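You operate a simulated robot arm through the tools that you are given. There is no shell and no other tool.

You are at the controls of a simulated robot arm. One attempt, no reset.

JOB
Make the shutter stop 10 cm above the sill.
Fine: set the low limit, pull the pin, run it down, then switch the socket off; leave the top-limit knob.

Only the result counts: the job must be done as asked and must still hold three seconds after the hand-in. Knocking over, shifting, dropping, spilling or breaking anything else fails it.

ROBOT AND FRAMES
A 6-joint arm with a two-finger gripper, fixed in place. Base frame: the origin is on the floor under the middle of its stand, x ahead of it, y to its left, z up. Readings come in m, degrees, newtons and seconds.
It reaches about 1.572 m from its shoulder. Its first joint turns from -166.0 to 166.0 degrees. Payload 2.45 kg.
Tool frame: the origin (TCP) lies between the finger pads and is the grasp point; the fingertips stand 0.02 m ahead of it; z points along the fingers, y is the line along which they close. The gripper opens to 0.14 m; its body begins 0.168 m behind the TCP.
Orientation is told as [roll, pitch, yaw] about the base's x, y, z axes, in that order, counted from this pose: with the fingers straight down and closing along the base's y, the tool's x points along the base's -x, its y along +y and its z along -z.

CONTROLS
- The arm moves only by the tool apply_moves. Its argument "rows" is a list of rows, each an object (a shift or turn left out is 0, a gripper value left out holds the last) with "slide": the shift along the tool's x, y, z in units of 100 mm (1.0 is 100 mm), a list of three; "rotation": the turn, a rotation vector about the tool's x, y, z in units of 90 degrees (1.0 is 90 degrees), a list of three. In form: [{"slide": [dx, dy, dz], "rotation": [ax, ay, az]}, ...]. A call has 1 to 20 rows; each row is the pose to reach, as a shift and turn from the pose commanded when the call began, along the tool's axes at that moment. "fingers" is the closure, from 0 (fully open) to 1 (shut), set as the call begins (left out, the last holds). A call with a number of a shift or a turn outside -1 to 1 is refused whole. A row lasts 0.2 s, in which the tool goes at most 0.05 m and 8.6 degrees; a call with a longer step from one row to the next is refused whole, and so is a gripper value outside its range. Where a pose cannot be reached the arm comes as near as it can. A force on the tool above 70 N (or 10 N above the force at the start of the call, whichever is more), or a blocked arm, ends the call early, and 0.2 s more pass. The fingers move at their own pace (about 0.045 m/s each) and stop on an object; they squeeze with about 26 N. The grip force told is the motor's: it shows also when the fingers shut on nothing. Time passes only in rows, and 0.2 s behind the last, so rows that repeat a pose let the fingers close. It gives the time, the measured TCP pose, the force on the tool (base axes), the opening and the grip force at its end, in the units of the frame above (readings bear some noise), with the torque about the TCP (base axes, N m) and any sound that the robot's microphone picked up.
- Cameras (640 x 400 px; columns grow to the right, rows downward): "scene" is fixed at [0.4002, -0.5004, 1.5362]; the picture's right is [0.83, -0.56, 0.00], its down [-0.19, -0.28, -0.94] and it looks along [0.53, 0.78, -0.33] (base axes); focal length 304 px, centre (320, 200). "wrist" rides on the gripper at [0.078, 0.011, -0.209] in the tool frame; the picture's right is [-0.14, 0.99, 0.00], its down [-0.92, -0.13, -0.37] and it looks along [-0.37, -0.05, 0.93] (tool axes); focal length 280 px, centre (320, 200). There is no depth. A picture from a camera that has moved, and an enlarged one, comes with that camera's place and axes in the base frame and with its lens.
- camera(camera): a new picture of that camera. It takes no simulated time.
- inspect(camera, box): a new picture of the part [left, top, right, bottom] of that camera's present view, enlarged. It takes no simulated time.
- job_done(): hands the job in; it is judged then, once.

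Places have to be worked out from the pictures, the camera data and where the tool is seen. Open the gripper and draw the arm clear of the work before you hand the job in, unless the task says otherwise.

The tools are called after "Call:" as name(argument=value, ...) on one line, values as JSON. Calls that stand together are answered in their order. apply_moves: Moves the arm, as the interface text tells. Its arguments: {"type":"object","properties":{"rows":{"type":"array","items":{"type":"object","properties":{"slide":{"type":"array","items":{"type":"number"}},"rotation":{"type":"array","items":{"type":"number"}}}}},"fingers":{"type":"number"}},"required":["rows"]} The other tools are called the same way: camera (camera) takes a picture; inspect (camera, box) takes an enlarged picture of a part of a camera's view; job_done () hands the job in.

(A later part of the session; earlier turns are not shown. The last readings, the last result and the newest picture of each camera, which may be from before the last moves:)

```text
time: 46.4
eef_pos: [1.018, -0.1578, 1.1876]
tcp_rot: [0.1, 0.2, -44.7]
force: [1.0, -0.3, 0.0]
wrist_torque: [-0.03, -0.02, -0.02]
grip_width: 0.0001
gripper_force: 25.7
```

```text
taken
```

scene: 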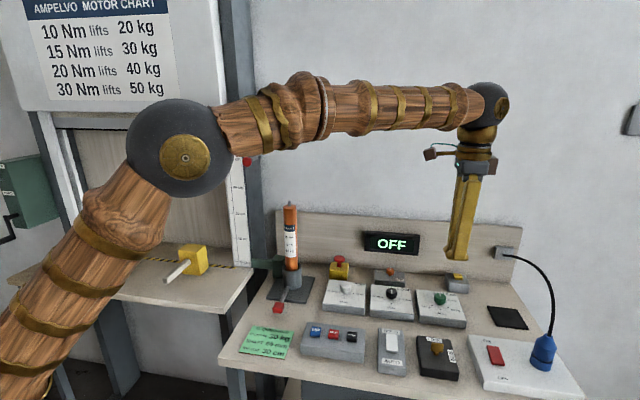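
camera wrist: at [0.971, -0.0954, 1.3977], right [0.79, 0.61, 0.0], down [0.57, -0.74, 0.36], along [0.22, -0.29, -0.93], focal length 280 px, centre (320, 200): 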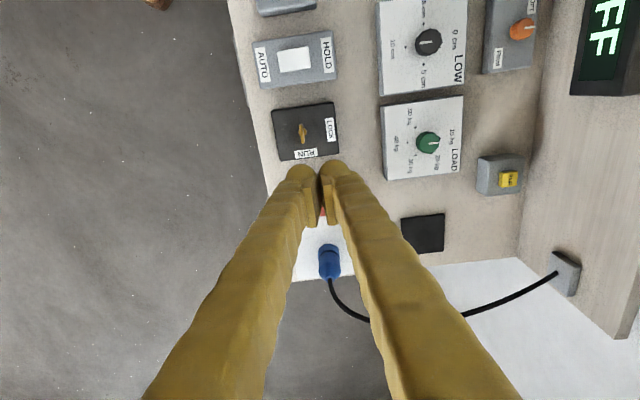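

The two fingertips sit at about ±1.5 cm along the bench depth direction. I'll continue to above the rocker at z of about 1.05 with the fingers opened, to measure the rocker's place in the wrist view.

Call:
apply_moves(rows=[{"slide": [-0.3, 0.04, 0.2]}, {"slide": [-0.6, 0.08, 0.4]}, {"slide": [-0.9, 0.1, 0.6]}, {"slide": [-0.9, 0.1, 0.6]}], fingers=0.4)

Call:
apply_moves(rows=[{"slide": [-0.2, 0.02, 0.3]}, {"slide": [-0.36, 0.05, 0.6]}, {"slide": [-0.36, 0.05, 0.75]}, {"slide": [-0.36, 0.05, 0.75]}])

Call:
camera(camera="wrist")

Call:
inspect(camera="wrist", box=[260, 110, 380, 210])

Call:
inspect(camera="scene", box=[430, 230, 600, 400])

```text
time: 47.4
eef_pos: [1.0893, -0.2128, 1.1279]
tcp_rot: [0.1, 0.2, -44.7]
force: [-0.1, -0.4, 0.7]
wrist_torque: [-0.02, 0.03, -0.01]
grip_width: 0.0841
gripper_force: 0.0
```

```text
time: 48.4
eef_pos: [1.1169, -0.2335, 1.0549]
tcp_rot: [0.0, 0.3, -44.8]
force: [1.1, 0.5, 0.3]
wrist_torque: [0.01, 0.01, 0.01]
grip_width: 0.0839
gripper_force: 0.1
```

```text
taken
camera wrist: at [1.0699, -0.1718, 1.2639], right [0.79, 0.61, 0.0], down [0.57, -0.74, 0.36], along [0.22, -0.29, -0.93], focal length 280 px, centre (320, 200)
```

wrist: 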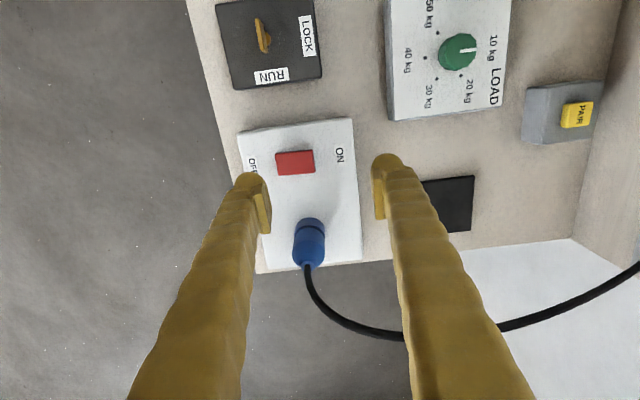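

```text
4.00 times, centred on (320, 160) of wrist
camera zoom: at [1.0699, -0.1718, 1.2639], right [0.79, 0.61, 0.0], down [0.57, -0.74, 0.36], along [0.22, -0.29, -0.93], focal length 1122 px, centre (320, 360)
```

zoom: 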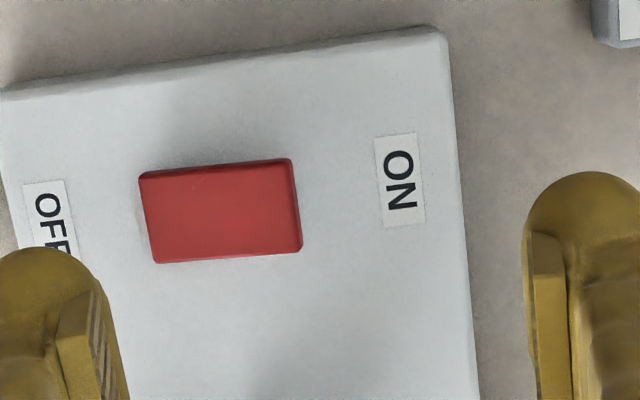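

```text
2.35 times, centred on (515, 315) of scene
camera zoom: at [0.4002, -0.5004, 1.5362], right [0.83, -0.56, 0.0], down [-0.19, -0.28, -0.94], along [0.53, 0.78, -0.33], focal length 715 px, centre (-139, -71)
```

zoom: 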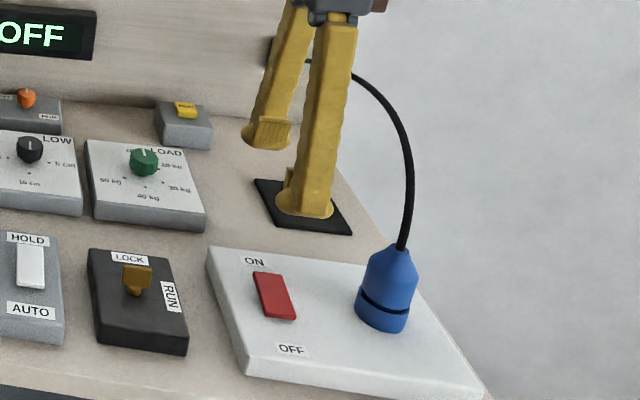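

The rocker's ON edge lies at about (1.117, -0.2455), which is (-8, -8.5) mm in the tool frame. I'll close the fingers, shift so the front fingertip is over the ON end, and descend to just above it.

Call:
apply_moves(rows=[{"slide": [-0.084, -0.015, 0]}, {"slide": [-0.084, -0.015, 0]}, {"slide": [-0.084, -0.015, 0]}, {"slide": [-0.084, -0.015, 0]}, {"slide": [-0.084, -0.015, 0.3]}, {"slide": [-0.084, -0.015, 0.6]}, {"slide": [-0.084, -0.015, 0.85]}, {"slide": [-0.084, -0.015, 0.98]}, {"slide": [-0.084, -0.015, 0.98]}], fingers=1.0)

Call:
inspect(camera="scene", box=[450, 290, 570, 400])

Call:
inspect(camera="wrist", box=[220, 100, 420, 260])

```text
time: 50.4
eef_pos: [1.1207, -0.2408, 0.9541]
tcp_rot: [0.0, 0.2, -44.7]
force: [-0.7, 0.7, -0.5]
wrist_torque: [0.02, 0.01, 0.02]
grip_width: 0.0
gripper_force: 26.0
```

```text
3.64 times, centred on (510, 345) of scene
camera zoom: at [0.4002, -0.5004, 1.5362], right [0.83, -0.56, 0.0], down [-0.19, -0.28, -0.94], along [0.53, 0.78, -0.33], focal length 1104 px, centre (-371, -327)
```

zoom: 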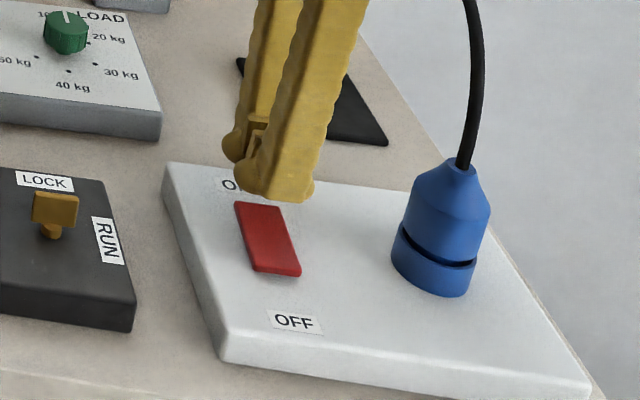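

```text
2.50 times, centred on (320, 180) of wrist
camera zoom: at [1.0745, -0.1789, 1.1644], right [0.79, 0.61, 0.0], down [0.57, -0.74, 0.36], along [0.22, -0.29, -0.93], focal length 701 px, centre (320, 250)
```

zoom: 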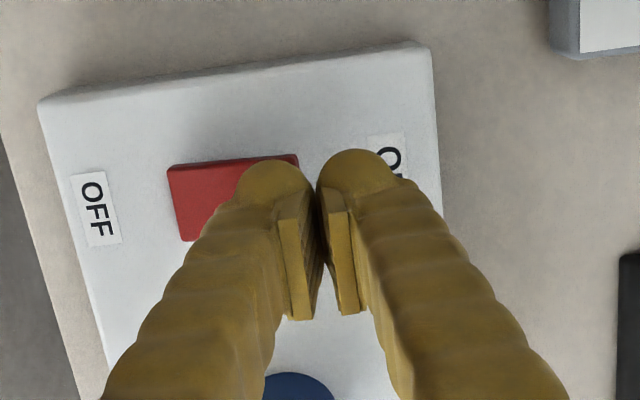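

The front fingertip is over the ON half, about 6 mm inside its edge. I'll press down in small steps.

Call:
apply_moves(rows=[{"slide": [0, 0, 0.08]}, {"slide": [0, 0, 0.12]}, {"slide": [0, 0, 0.15]}, {"slide": [0, 0, 0.18]}, {"slide": [0, 0, 0.2]}, {"slide": [0, 0, 0.2]}])

Call:
camera(camera="scene")

Call:
inspect(camera="scene", box=[450, 290, 570, 400])

```text
time: 51.8
eef_pos: [1.1212, -0.2411, 0.9356]
tcp_rot: [0.0, 0.1, -44.7]
force: [0.6, 0.5, 0.5]
wrist_torque: [-0.03, 0.01, -0.03]
grip_width: 0.0
gripper_force: 26.6
```

```text
taken
```

scene: 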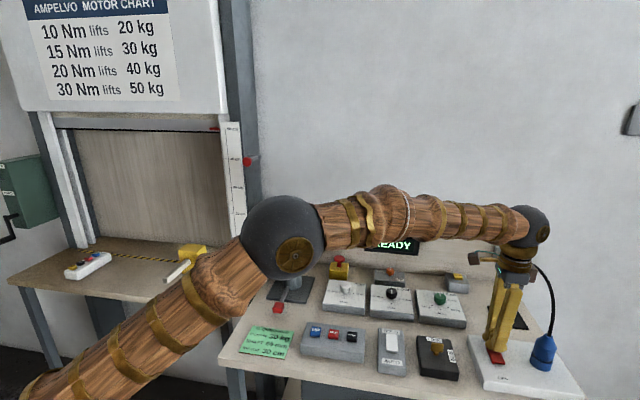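

```text
3.64 times, centred on (510, 345) of scene
camera zoom: at [0.4002, -0.5004, 1.5362], right [0.83, -0.56, 0.0], down [-0.19, -0.28, -0.94], along [0.53, 0.78, -0.33], focal length 1104 px, centre (-371, -327)
```

zoom: 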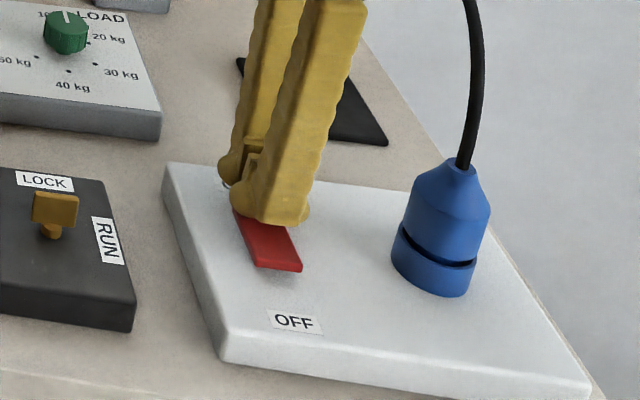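

The display now reads READY and the rocker has flipped to ON. I'll rise and travel back along the bench to the wired DOWN button, which I place near (0.839, -0.009, 0.918).

Call:
apply_moves(rows=[{"slide": [0, 0, -0.2]}, {"slide": [0, 0, -0.5]}, {"slide": [0, 0, -0.8]}, {"slide": [0, 0, -1.0]}])

Call:
apply_moves(rows=[{"slide": [0.3, 0, -0.2]}, {"slide": [0.6, 0, -0.4]}, {"slide": [0.95, -0.1, -0.5]}])

Call:
apply_moves(rows=[{"slide": [0.3, 0, 0]}, {"slide": [0.6, 0, 0]}, {"slide": [0.95, -0.1, 0]}])

Call:
apply_moves(rows=[{"slide": [0.3, 0, 0]}, {"slide": [0.6, 0, 0]}, {"slide": [0.95, -0.1, 0]}, {"slide": [0.95, -0.1, 0]}])

Call:
camera(camera="wrist")

Call:
camera(camera="scene")

```text
time: 52.8
eef_pos: [1.1219, -0.2407, 1.0339]
tcp_rot: [0.0, 0.2, -44.7]
force: [0.0, 0.2, 0.2]
wrist_torque: [0.01, 0.02, 0.01]
grip_width: 0.0001
gripper_force: 26.0
```

```text
time: 53.6
eef_pos: [1.0471, -0.1816, 1.084]
tcp_rot: [0.0, 0.3, -44.7]
force: [0.2, -0.9, -0.7]
wrist_torque: [0.0, 0.05, 0.0]
grip_width: 0.0002
gripper_force: 25.5
```

```text
time: 54.4
eef_pos: [0.9727, -0.1243, 1.0848]
tcp_rot: [0.1, 0.3, -44.7]
force: [0.2, 0.0, -1.2]
wrist_torque: [-0.01, 0.0, -0.01]
grip_width: 0.0
gripper_force: 25.8
```

```text
time: 55.4
eef_pos: [0.9003, -0.0634, 1.0881]
tcp_rot: [-0.1, 0.3, -44.6]
force: [-0.1, -0.4, 0.9]
wrist_torque: [-0.03, 0.02, -0.01]
grip_width: 0.0002
gripper_force: 26.6
```

```text
taken
camera wrist: at [0.8522, -0.0011, 1.2971], right [0.79, 0.61, 0.0], down [0.57, -0.74, 0.36], along [0.22, -0.29, -0.93], focal length 280 px, centre (320, 200)
```

wrist: 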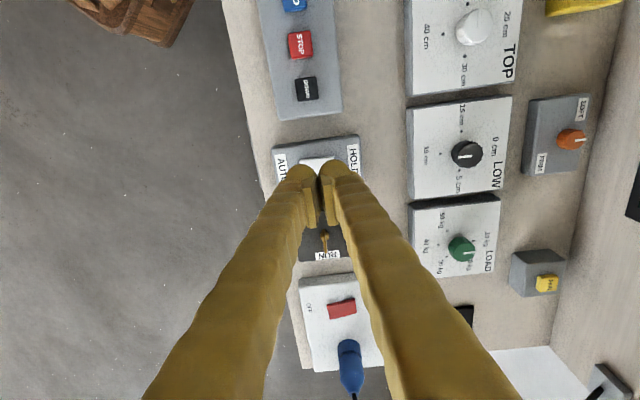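

```text
taken
```

scene: 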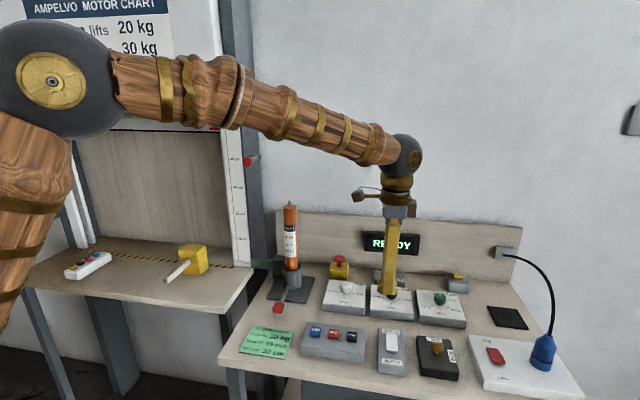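

DOWN is visible in the wrist view, and I place it at about (0.841, -0.013). I'll zoom in for its exact centre and the gap to STOP.

Call:
inspect(camera="wrist", box=[250, 20, 370, 130])

Call:
inspect(camera="scene", box=[355, 225, 425, 260])

Call:
inspect(camera="wrist", box=[290, 250, 400, 370])

```text
3.64 times, centred on (310, 75) of wrist
camera zoom: at [0.8522, -0.0011, 1.2971], right [0.79, 0.61, 0.0], down [0.57, -0.74, 0.36], along [0.22, -0.29, -0.93], focal length 1020 px, centre (356, 654)
```

zoom: 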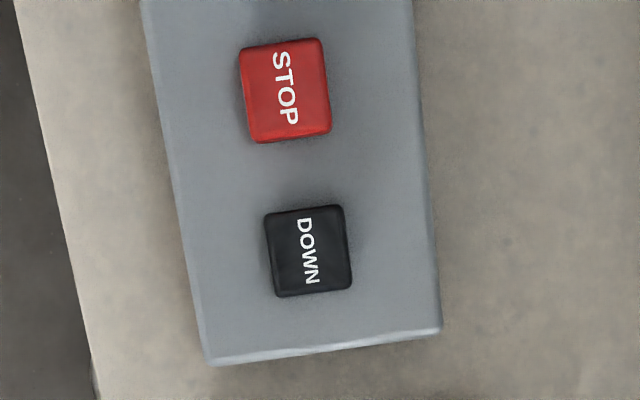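

```text
9.14 times, centred on (390, 242) of scene
camera zoom: at [0.4002, -0.5004, 1.5362], right [0.83, -0.56, 0.0], down [-0.19, -0.28, -0.94], along [0.53, 0.78, -0.33], focal length 2777 px, centre (-320, -189)
```

zoom: 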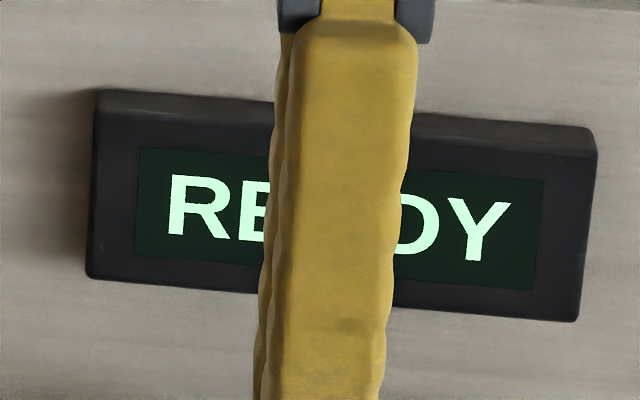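

```text
3.33 times, centred on (345, 310) of wrist
camera zoom: at [0.8522, -0.0011, 1.2971], right [0.79, 0.61, 0.0], down [0.57, -0.74, 0.36], along [0.22, -0.29, -0.93], focal length 935 px, centre (237, -167)
```

zoom: 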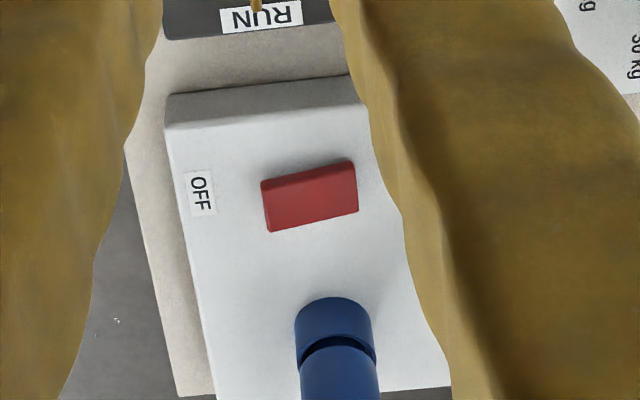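

DOWN's centre is at (0.841, -0.013), about 3 cm across, with STOP 6 cm away. I'll place the front fingertip over its centre and come down to just above.

Call:
apply_moves(rows=[{"slide": [0.26, 0.03, 0]}, {"slide": [0.52, 0.06, 0.1]}, {"slide": [0.777, 0.094, 0.3]}, {"slide": [0.777, 0.094, 0.6]}, {"slide": [0.777, 0.094, 0.95]}, {"slide": [0.777, 0.094, 1.0]}, {"slide": [0.777, 0.094, 1.0]}])

Call:
apply_moves(rows=[{"slide": [0, 0, 0.15]}, {"slide": [0, 0, 0.3]}, {"slide": [0, 0, 0.3]}])

Call:
inspect(camera="wrist", box=[220, 100, 420, 260])

Call:
inspect(camera="scene", box=[290, 270, 420, 380])

```text
time: 57.0
eef_pos: [0.8482, -0.0017, 0.9865]
tcp_rot: [0.1, 0.2, -44.7]
force: [0.1, -1.4, -0.2]
wrist_torque: [0.0, 0.02, -0.01]
grip_width: 0.0003
gripper_force: 26.2
```

```text
time: 57.8
eef_pos: [0.8489, -0.0004, 0.9558]
tcp_rot: [-0.1, 0.2, -44.6]
force: [-0.1, 0.1, -0.4]
wrist_torque: [0.0, -0.03, -0.02]
grip_width: 0.0001
gripper_force: 25.9
```

```text
2.50 times, centred on (320, 180) of wrist
camera zoom: at [0.8019, 0.0616, 1.1668], right [0.79, 0.61, 0.0], down [0.57, -0.74, 0.36], along [0.22, -0.29, -0.93], focal length 701 px, centre (320, 250)
```

zoom: 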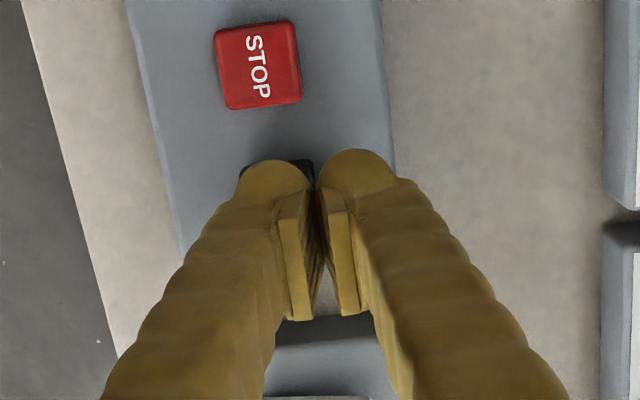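

```text
3.64 times, centred on (355, 325) of scene
camera zoom: at [0.4002, -0.5004, 1.5362], right [0.83, -0.56, 0.0], down [-0.19, -0.28, -0.94], along [0.53, 0.78, -0.33], focal length 1104 px, centre (193, -254)
```

zoom: 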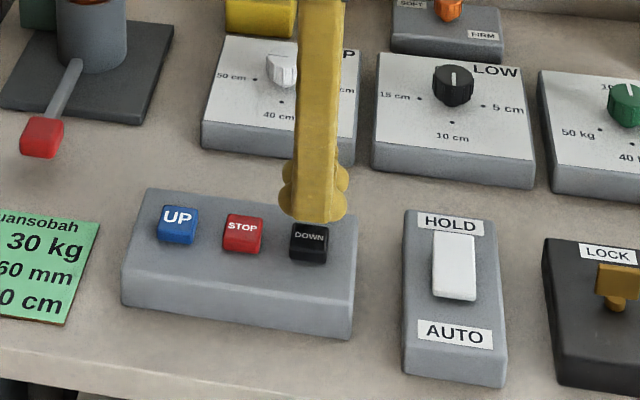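

The tool is right above DOWN. But in this scene zoom the LOW pointer looks as if it points up at 0 cm, so I must check that before pressing anything.

Call:
inspect(camera="scene", box=[368, 275, 418, 325])

Call:
inspect(camera="scene", box=[355, 225, 425, 265])

Call:
camera(camera="wrist")

```text
8.00 times, centred on (393, 300) of scene
camera zoom: at [0.4002, -0.5004, 1.5362], right [0.83, -0.56, 0.0], down [-0.19, -0.28, -0.94], along [0.53, 0.78, -0.33], focal length 2430 px, centre (-264, -600)
```

zoom: 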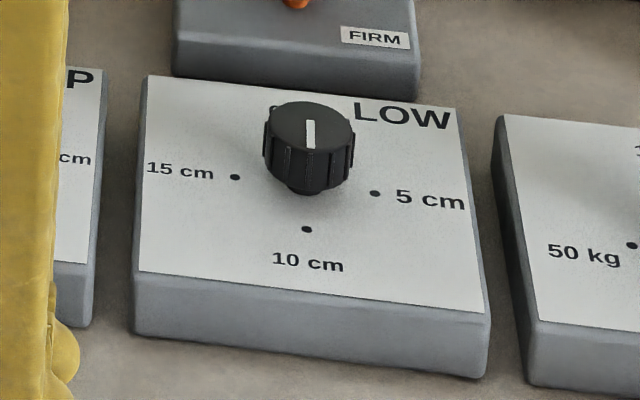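

```text
9.14 times, centred on (390, 245) of scene
camera zoom: at [0.4002, -0.5004, 1.5362], right [0.83, -0.56, 0.0], down [-0.19, -0.28, -0.94], along [0.53, 0.78, -0.33], focal length 2777 px, centre (-320, -211)
```

zoom: 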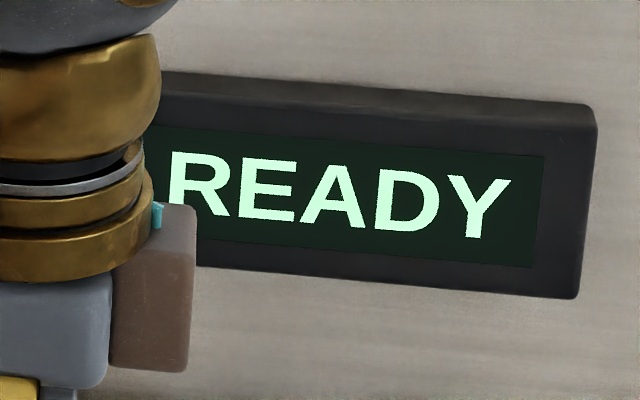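

```text
taken
camera wrist: at [0.8019, 0.0616, 1.1668], right [0.79, 0.61, 0.0], down [0.57, -0.74, 0.36], along [0.22, -0.29, -0.93], focal length 280 px, centre (320, 200)
```

wrist: 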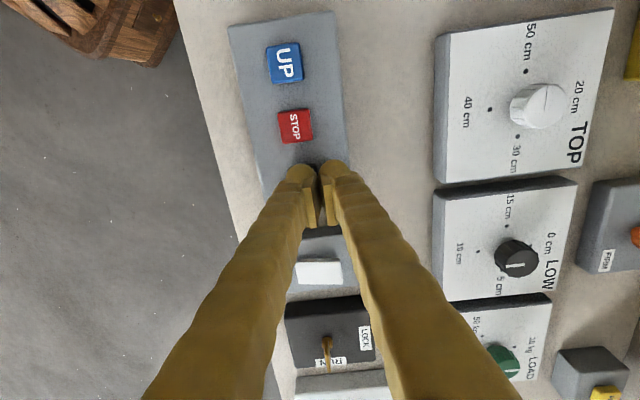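

The mark sits in the near half of the knob top, so it points to the front, at 10 cm. I'll confirm once more from the wrist side.

Call:
inspect(camera="wrist", box=[460, 190, 570, 290])

```text
4.00 times, centred on (515, 240) of wrist
camera zoom: at [0.8019, 0.0616, 1.1668], right [0.79, 0.61, 0.0], down [0.57, -0.74, 0.36], along [0.22, -0.29, -0.93], focal length 1122 px, centre (-460, 40)
```

zoom: 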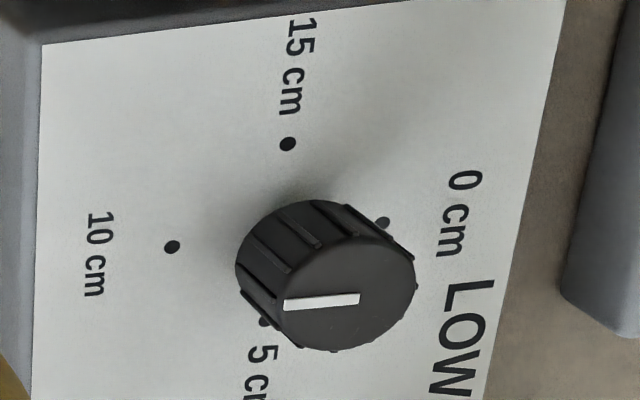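

LOW is definitely at 10 cm. Now I'll press DOWN in small steps.

Call:
apply_moves(rows=[{"slide": [0, 0, 0.1]}, {"slide": [0, 0, 0.14]}, {"slide": [0, 0, 0.17]}, {"slide": [0, 0, 0.2]}])

Call:
inspect(camera="scene", box=[290, 225, 430, 365])

Call:
camera(camera="scene")

```text
time: 58.8
eef_pos: [0.8495, -0.001, 0.9359]
tcp_rot: [0.1, 0.1, -44.7]
force: [-0.3, 0.1, 1.2]
wrist_torque: [-0.01, 0.01, 0.02]
grip_width: 0.0
gripper_force: 26.1
```

```text
2.86 times, centred on (360, 295) of scene
camera zoom: at [0.4002, -0.5004, 1.5362], right [0.83, -0.56, 0.0], down [-0.19, -0.28, -0.94], along [0.53, 0.78, -0.33], focal length 868 px, centre (206, -71)
```

zoom: 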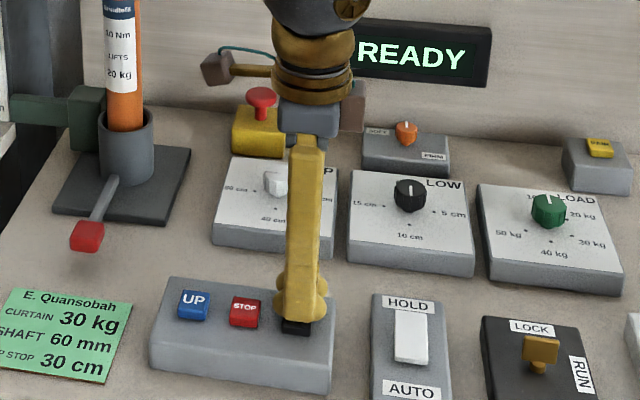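

```text
taken
```

scene: 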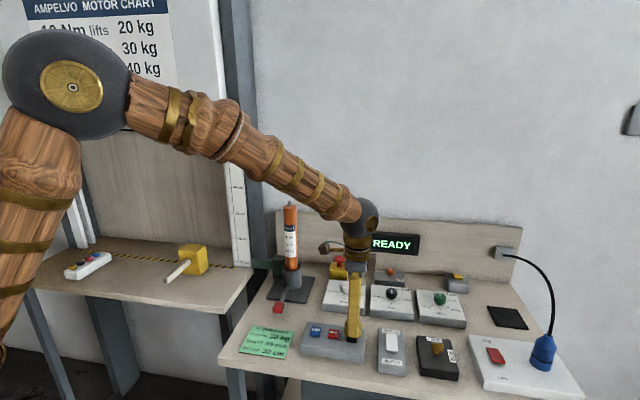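

There's no contact force yet; the fingertip is at about 0.916. I'll go a few millimetres further.

Call:
apply_moves(rows=[{"slide": [0, 0, 0.02]}, {"slide": [0, 0, 0.04]}, {"slide": [0, 0, 0.06]}])

Call:
inspect(camera="scene", box=[290, 225, 430, 365])

```text
time: 59.6
eef_pos: [0.848, -0.001, 0.93]
tcp_rot: [0.1, 0.1, -44.7]
force: [-2.6, -3.9, 10.1]
wrist_torque: [-0.18, 0.11, 0.01]
grip_width: 0.0001
gripper_force: 26.1
heard: click
```

```text
2.86 times, centred on (360, 295) of scene
camera zoom: at [0.4002, -0.5004, 1.5362], right [0.83, -0.56, 0.0], down [-0.19, -0.28, -0.94], along [0.53, 0.78, -0.33], focal length 868 px, centre (206, -71)
```

zoom: 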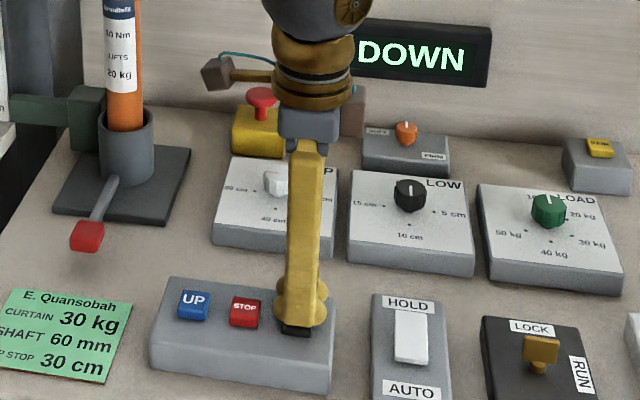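

There was a click and the display reads DOWN, so the shutter is running. I'll hold for a moment and watch the curtain's pointer.

Call:
apply_moves(rows=[{"slide": [0, 0, 0]}, {"slide": [0, 0, 0]}, {"slide": [0, 0, 0]}, {"slide": [0, 0, 0]}, {"slide": [0, 0, 0]}])

Call:
camera(camera="scene")

Call:
inspect(camera="scene", box=[70, 110, 270, 290])

```text
time: 60.8
eef_pos: [0.8492, -0.0007, 0.9294]
tcp_rot: [0.1, 0.3, -44.7]
force: [2.2, -4.9, 11.3]
wrist_torque: [-0.18, 0.06, 0.08]
grip_width: 0.0001
gripper_force: 26.6
```

```text
taken
```

scene: 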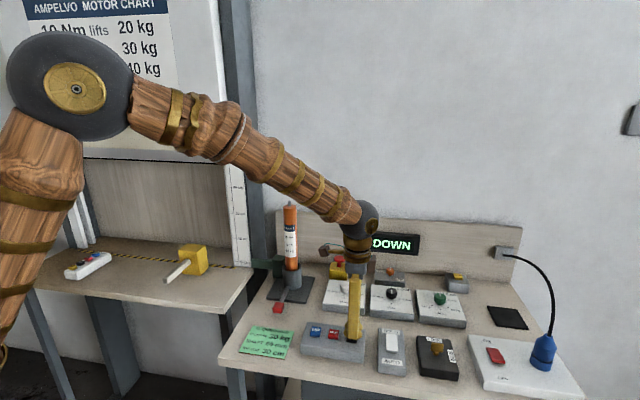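

```text
2.22 times, centred on (170, 200) of scene
camera zoom: at [0.4002, -0.5004, 1.5362], right [0.83, -0.56, 0.0], down [-0.19, -0.28, -0.94], along [0.53, 0.78, -0.33], focal length 675 px, centre (653, 200)
```

zoom: 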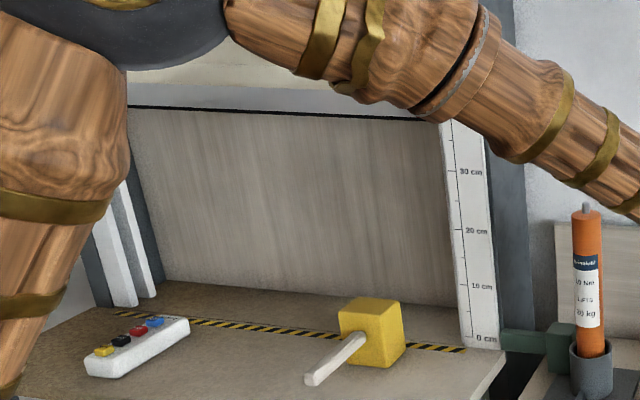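

The curtain is coming down at roughly 7 cm/s and is near 40 cm now. I'll lift off the button to see whether it keeps running in AUTO, moving over towards STOP as a precaution.

Call:
apply_moves(rows=[{"slide": [0, 0, -0.15]}, {"slide": [0, 0, -0.3]}, {"slide": [0.3, 0, -0.35]}, {"slide": [0.58, 0, -0.35]}])

Call:
camera(camera="scene")

Call:
inspect(camera="scene", box=[70, 110, 270, 290])

```text
time: 61.8
eef_pos: [0.8063, 0.0367, 0.9667]
tcp_rot: [0.0, 0.3, -44.8]
force: [-0.1, 0.5, -0.7]
wrist_torque: [-0.01, -0.02, 0.01]
grip_width: 0.0
gripper_force: 25.6
```

```text
taken
```

scene: 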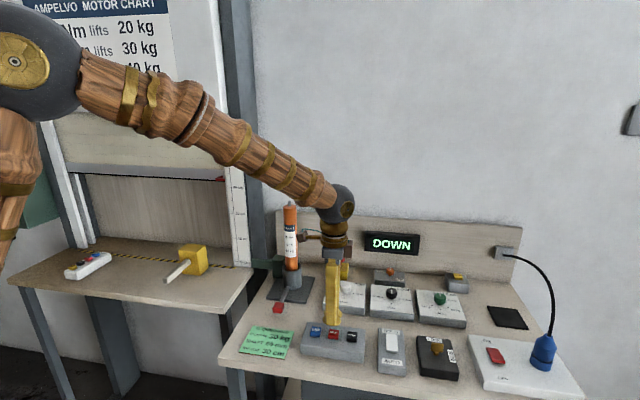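

```text
2.22 times, centred on (170, 200) of scene
camera zoom: at [0.4002, -0.5004, 1.5362], right [0.83, -0.56, 0.0], down [-0.19, -0.28, -0.94], along [0.53, 0.78, -0.33], focal length 675 px, centre (653, 200)
```

zoom: 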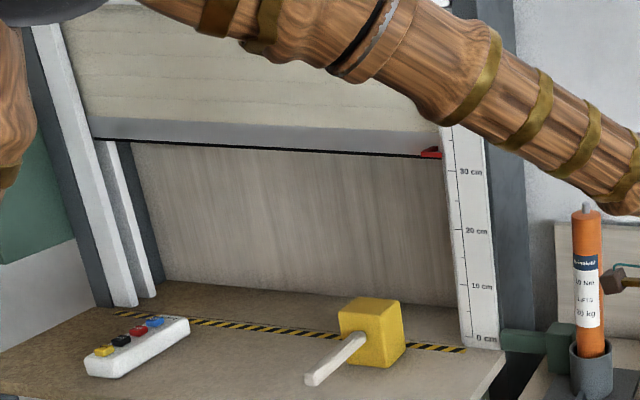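

It keeps running by itself with the button released (AUTO), and is near 33 cm now. I'll wait in short steps and watch it approach the limit.

Call:
apply_moves(rows=[{"slide": [0, 0, 0]}, {"slide": [0, 0, 0]}, {"slide": [0, 0, 0]}, {"slide": [0, 0, 0]}, {"slide": [0, 0, 0]}, {"slide": [0, 0, 0]}])

Call:
inspect(camera="scene", box=[70, 110, 270, 290])

```text
time: 63.2
eef_pos: [0.8065, 0.0386, 0.9671]
tcp_rot: [0.0, 0.2, -44.6]
force: [0.4, 0.0, -0.1]
wrist_torque: [-0.02, 0.01, 0.01]
grip_width: 0.0002
gripper_force: 26.5
```

```text
2.22 times, centred on (170, 200) of scene
camera zoom: at [0.4002, -0.5004, 1.5362], right [0.83, -0.56, 0.0], down [-0.19, -0.28, -0.94], along [0.53, 0.78, -0.33], focal length 675 px, centre (653, 200)
```

zoom: 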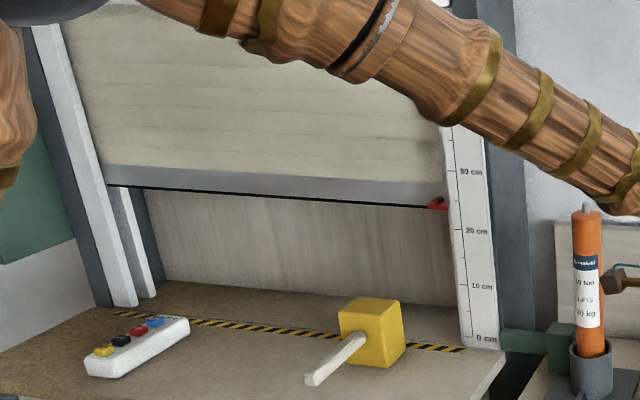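

It's at about 25 cm, moving about 6 cm/s. I'll wait a further 1.6 s and check.

Call:
apply_moves(rows=[{"slide": [0, 0, 0]}, {"slide": [0, 0, 0]}, {"slide": [0, 0, 0]}, {"slide": [0, 0, 0]}, {"slide": [0, 0, 0]}, {"slide": [0, 0, 0]}, {"slide": [0, 0, 0]}])

Call:
inspect(camera="scene", box=[70, 110, 270, 290])

```text
time: 64.8
eef_pos: [0.8069, 0.0375, 0.9669]
tcp_rot: [0.0, 0.2, -44.7]
force: [0.3, -0.4, -0.5]
wrist_torque: [0.0, 0.02, -0.01]
grip_width: 0.0001
gripper_force: 25.9
```

```text
2.22 times, centred on (170, 200) of scene
camera zoom: at [0.4002, -0.5004, 1.5362], right [0.83, -0.56, 0.0], down [-0.19, -0.28, -0.94], along [0.53, 0.78, -0.33], focal length 675 px, centre (653, 200)
```

zoom: 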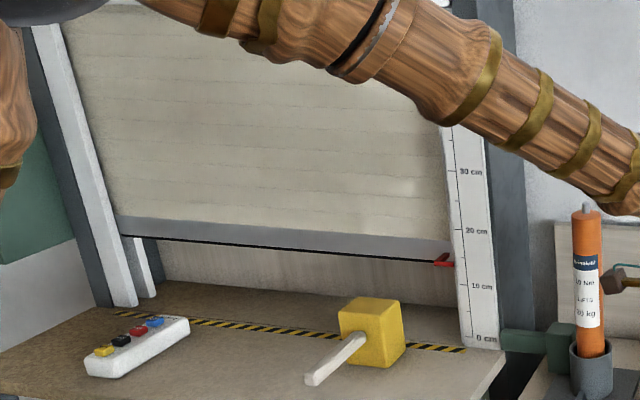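

It's at about 14 cm. I'll wait another second and see whether the limit stops it at 10 cm.

Call:
apply_moves(rows=[{"slide": [0, 0, 0]}, {"slide": [0, 0, 0]}, {"slide": [0, 0, 0]}, {"slide": [0, 0, 0]}])

Call:
inspect(camera="scene", box=[170, 190, 270, 290])

Call:
camera(camera="scene")

```text
time: 65.8
eef_pos: [0.8074, 0.0376, 0.9669]
tcp_rot: [0.0, 0.2, -44.8]
force: [0.2, -0.5, 0.3]
wrist_torque: [-0.03, -0.03, 0.01]
grip_width: 0.0001
gripper_force: 26.5
```

```text
4.00 times, centred on (220, 240) of scene
camera zoom: at [0.4002, -0.5004, 1.5362], right [0.83, -0.56, 0.0], down [-0.19, -0.28, -0.94], along [0.53, 0.78, -0.33], focal length 1215 px, centre (720, 40)
```

zoom: 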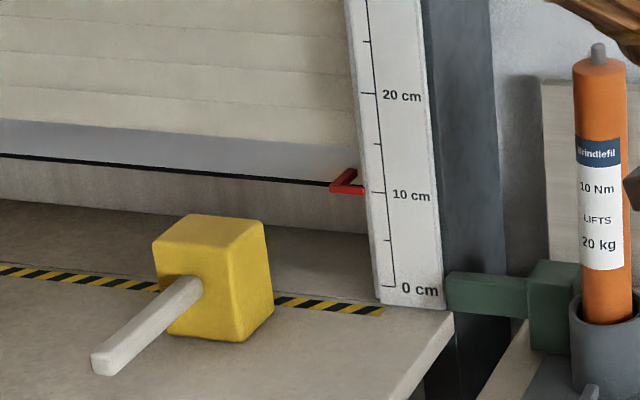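

```text
taken
```

scene: 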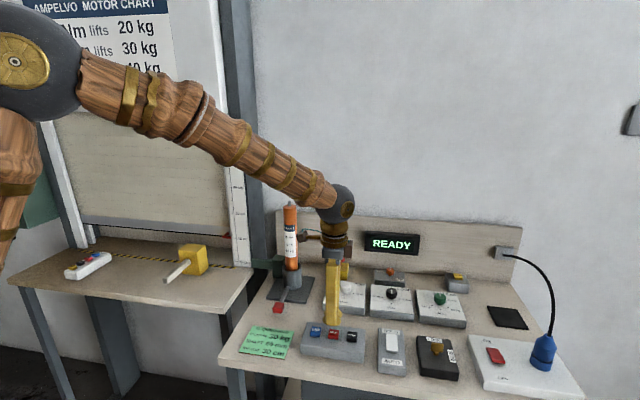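

The shutter stopped with its pointer on 10 cm and the display is back to READY. Now I'll rise and travel back to the socket to press the OFF end, which is the raised end now, near (1.084, -0.279).

Call:
apply_moves(rows=[{"slide": [0, 0, -0.4]}, {"slide": [0, 0, -0.8]}, {"slide": [-0.3, 0, -1.0]}, {"slide": [-0.7, 0, -1.0]}, {"slide": [-1.0, 0, -1.0]}])

Call:
apply_moves(rows=[{"slide": [-0.33, 0, 0]}, {"slide": [-0.66, 0, 0]}, {"slide": [-1.0, -0.1, 0]}])

Call:
apply_moves(rows=[{"slide": [-0.33, 0, 0]}, {"slide": [-0.66, 0, 0]}, {"slide": [-1.0, -0.1, 0]}])

Call:
apply_moves(rows=[{"slide": [-0.33, -0.05, 0]}, {"slide": [-0.66, -0.1, 0]}, {"slide": [-1.0, -0.18, 0]}, {"slide": [-1.0, -0.18, 0]}], fingers=0.4)

Call:
camera(camera="wrist")

Call:
camera(camera="scene")

```text
time: 67.0
eef_pos: [0.8772, -0.0332, 1.0668]
tcp_rot: [0.0, 0.2, -44.8]
force: [0.7, 0.4, -0.5]
wrist_torque: [-0.03, -0.01, -0.02]
grip_width: 0.0
gripper_force: 26.1
```

```text
time: 67.8
eef_pos: [0.9425, -0.1078, 1.0658]
tcp_rot: [0.1, 0.1, -44.6]
force: [-0.1, -0.1, 0.0]
wrist_torque: [-0.01, -0.04, 0.03]
grip_width: 0.0
gripper_force: 25.9
```

```text
time: 68.6
eef_pos: [1.0086, -0.1871, 1.0676]
tcp_rot: [0.0, 0.2, -44.7]
force: [-0.1, 0.5, 0.9]
wrist_torque: [-0.03, -0.04, -0.02]
grip_width: 0.0
gripper_force: 26.0
```

```text
time: 69.6
eef_pos: [1.064, -0.2701, 1.0634]
tcp_rot: [-0.1, 0.3, -44.7]
force: [-0.6, -0.4, -0.4]
wrist_torque: [0.02, 0.01, 0.05]
grip_width: 0.0842
gripper_force: 0.1
```

```text
taken
camera wrist: at [1.0177, -0.2073, 1.2729], right [0.79, 0.61, 0.0], down [0.57, -0.74, 0.36], along [0.22, -0.29, -0.93], focal length 280 px, centre (320, 200)
```

wrist: 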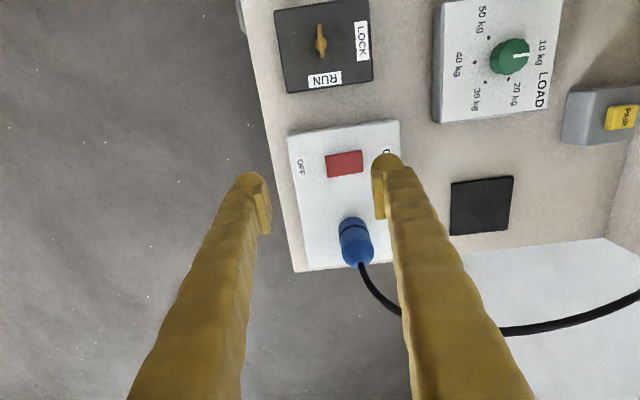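

```text
taken
```

scene: 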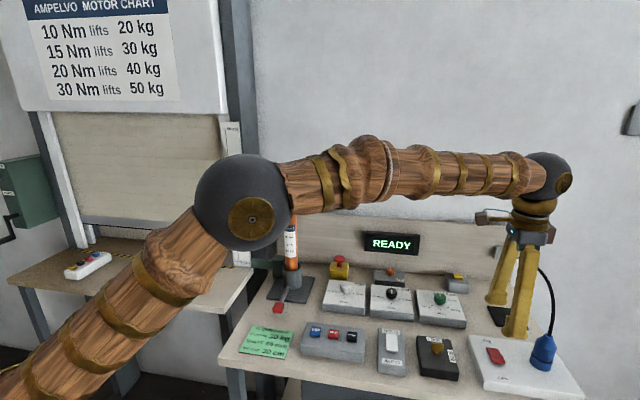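

I'm above the socket with the fingers open for a clear look. I'll zoom to locate the raised OFF end exactly.

Call:
inspect(camera="wrist", box=[280, 110, 400, 210])

Call:
inspect(camera="scene", box=[460, 320, 560, 400])

```text
4.00 times, centred on (340, 160) of wrist
camera zoom: at [1.0177, -0.2073, 1.2729], right [0.79, 0.61, 0.0], down [0.57, -0.74, 0.36], along [0.22, -0.29, -0.93], focal length 1122 px, centre (240, 360)
```

zoom: 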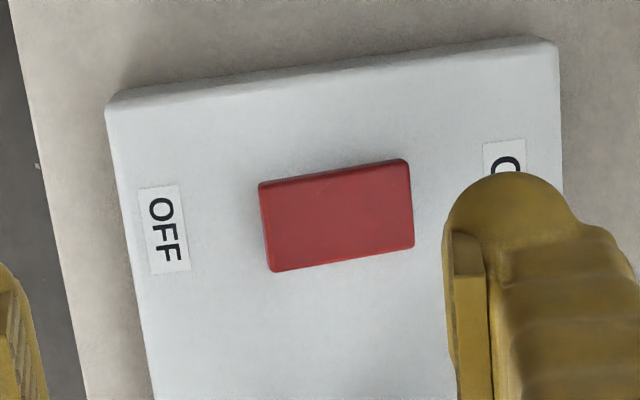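

```text
5.00 times, centred on (510, 360) of scene
camera zoom: at [0.4002, -0.5004, 1.5362], right [0.83, -0.56, 0.0], down [-0.19, -0.28, -0.94], along [0.53, 0.78, -0.33], focal length 1518 px, centre (-630, -600)
```

zoom: 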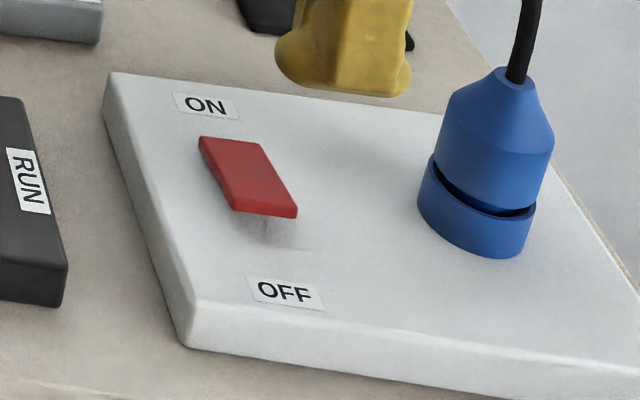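

The OFF edge is at (1.083, -0.2785), as predicted, and clearly raised. I'll close the fingers and place the rear fingertip about 7 mm inside that edge, with the front fingertip over the free panel in front.

Call:
apply_moves(rows=[{"slide": [-0.1, 0, 0]}, {"slide": [-0.198, 0, 0]}, {"slide": [-0.198, 0, 0]}, {"slide": [-0.198, 0, 0]}, {"slide": [-0.198, 0, 0.3]}, {"slide": [-0.198, 0, 0.6]}, {"slide": [-0.198, 0, 0.85]}, {"slide": [-0.198, 0, 1.0]}, {"slide": [-0.198, 0, 1.0]}], fingers=1.0)

Call:
inspect(camera="wrist", box=[220, 100, 420, 260])

Call:
inspect(camera="scene", box=[450, 290, 570, 400])

```text
time: 71.6
eef_pos: [1.0779, -0.2828, 0.9635]
tcp_rot: [0.0, 0.2, -44.7]
force: [-0.1, 0.3, 0.7]
wrist_torque: [-0.01, -0.01, -0.02]
grip_width: 0.0002
gripper_force: 26.1
```

```text
2.50 times, centred on (320, 180) of wrist
camera zoom: at [1.0318, -0.2205, 1.1731], right [0.79, 0.61, 0.0], down [0.57, -0.74, 0.36], along [0.22, -0.29, -0.93], focal length 701 px, centre (320, 250)
```

zoom: 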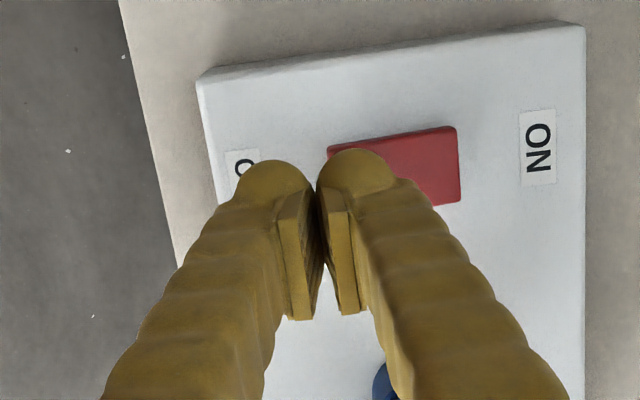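

```text
3.64 times, centred on (510, 345) of scene
camera zoom: at [0.4002, -0.5004, 1.5362], right [0.83, -0.56, 0.0], down [-0.19, -0.28, -0.94], along [0.53, 0.78, -0.33], focal length 1104 px, centre (-371, -327)
```

zoom: 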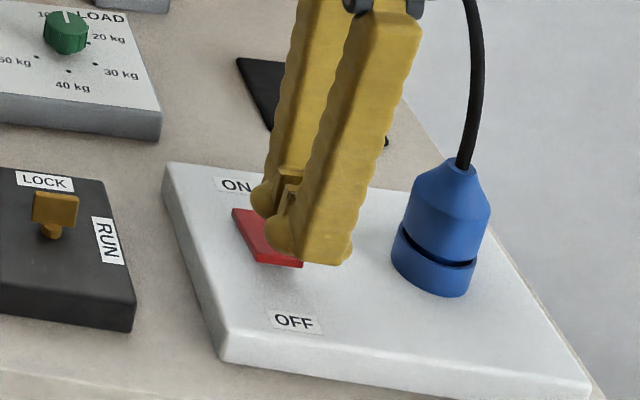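

The rear fingertip is over the OFF half. I'll press down in small steps to the height that worked for the ON end.

Call:
apply_moves(rows=[{"slide": [0, 0, 0.1]}, {"slide": [0, 0, 0.18]}, {"slide": [0, 0, 0.22]}, {"slide": [0, 0, 0.26]}, {"slide": [0, 0, 0.29]}, {"slide": [0, 0, 0.29]}])

Call:
camera(camera="scene")

Call:
inspect(camera="scene", box=[350, 220, 430, 265])

```text
time: 73.0
eef_pos: [1.0777, -0.2828, 0.9344]
tcp_rot: [0.0, 0.2, -44.7]
force: [-0.1, 0.5, 0.6]
wrist_torque: [0.02, 0.02, 0.0]
grip_width: 0.0002
gripper_force: 26.3
```

```text
taken
```

scene: 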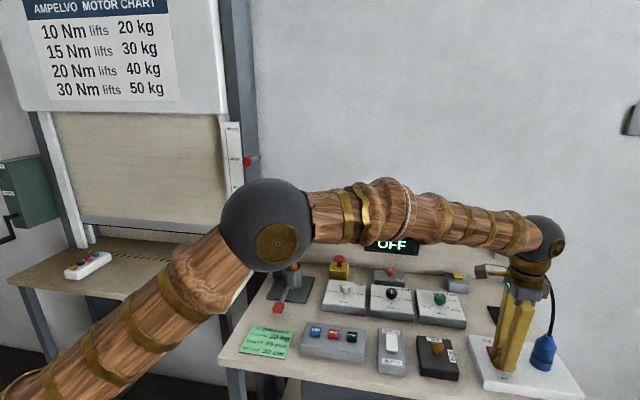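

```text
8.00 times, centred on (390, 242) of scene
camera zoom: at [0.4002, -0.5004, 1.5362], right [0.83, -0.56, 0.0], down [-0.19, -0.28, -0.94], along [0.53, 0.78, -0.33], focal length 2430 px, centre (-240, -140)
```

zoom: 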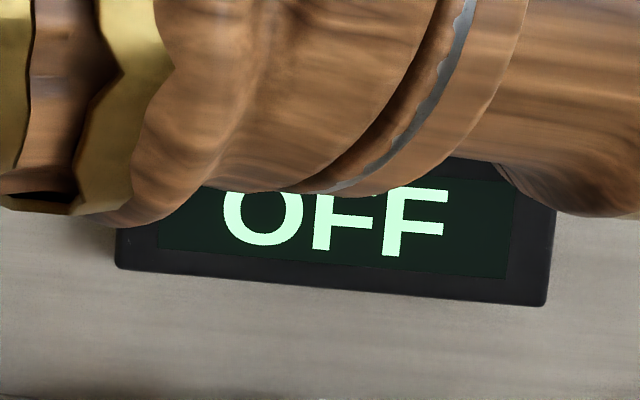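

The display reads OFF, so the socket is switched off. I'll rise straight up and draw the arm back clear of the bench.

Call:
apply_moves(rows=[{"slide": [0, 0, -0.25]}, {"slide": [0, 0, -0.5]}, {"slide": [0, 0, -0.75]}, {"slide": [0, 0, -1.0]}])

Call:
apply_moves(rows=[{"slide": [0, -0.2, -0.4]}, {"slide": [0.2, -0.4, -0.8]}, {"slide": [0.4, -0.6, -1.0]}])

Call:
apply_moves(rows=[{"slide": [0.2, -0.25, -0.3]}, {"slide": [0.4, -0.5, -0.6]}, {"slide": [0.6, -0.8, -0.9]}], fingers=0.0)

Call:
apply_moves(rows=[{"slide": [0.2, -0.25, -0.3]}, {"slide": [0.4, -0.5, -0.6]}, {"slide": [0.7, -0.7, -0.8]}, {"slide": [0.7, -0.7, -0.8]}])

Call:
camera(camera="scene")

Call:
camera(camera="wrist")

```text
time: 74.0
eef_pos: [1.0791, -0.2817, 1.034]
tcp_rot: [0.1, 0.3, -44.6]
force: [0.2, 1.1, 0.1]
wrist_torque: [-0.03, 0.02, -0.01]
grip_width: 0.0
gripper_force: 25.6
```

```text
time: 74.8
eef_pos: [1.0092, -0.2959, 1.1322]
tcp_rot: [0.0, 0.3, -44.7]
force: [0.6, 0.8, -1.0]
wrist_torque: [0.04, 0.06, 0.0]
grip_width: 0.0002
gripper_force: 25.6
```

```text
time: 75.6
eef_pos: [0.9099, -0.3144, 1.2238]
tcp_rot: [0.1, 0.3, -44.6]
force: [-0.3, -0.3, -1.1]
wrist_torque: [0.03, 0.06, -0.01]
grip_width: 0.0699
gripper_force: 0.0
```

```text
time: 76.6
eef_pos: [0.8104, -0.3144, 1.3056]
tcp_rot: [0.1, 0.2, -44.7]
force: [0.2, 1.3, 0.5]
wrist_torque: [-0.02, 0.0, 0.0]
grip_width: 0.1397
gripper_force: 0.1
```

```text
taken
```

scene: 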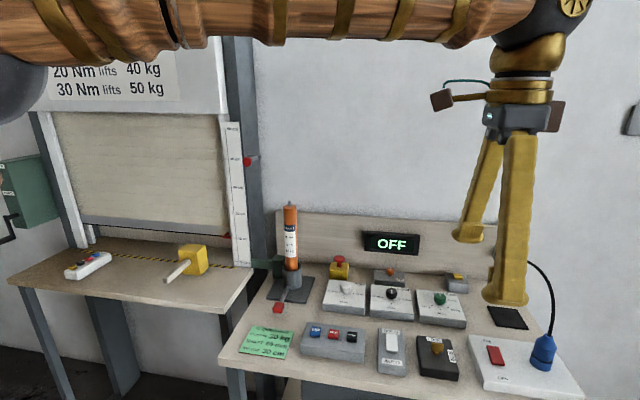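

```text
taken
camera wrist: at [0.7641, -0.2519, 1.5149], right [0.79, 0.61, 0.0], down [0.57, -0.74, 0.36], along [0.22, -0.29, -0.93], focal length 280 px, centre (320, 200)
```

wrist: 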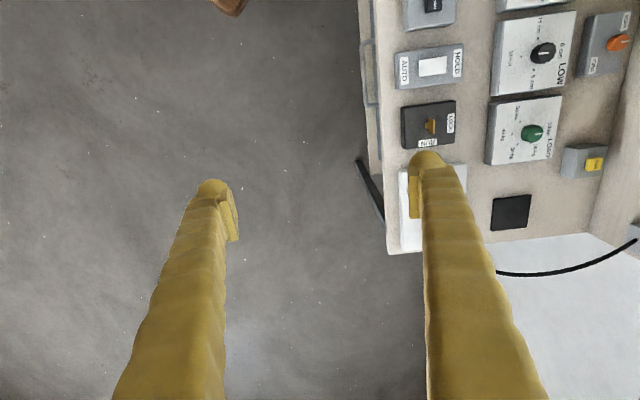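

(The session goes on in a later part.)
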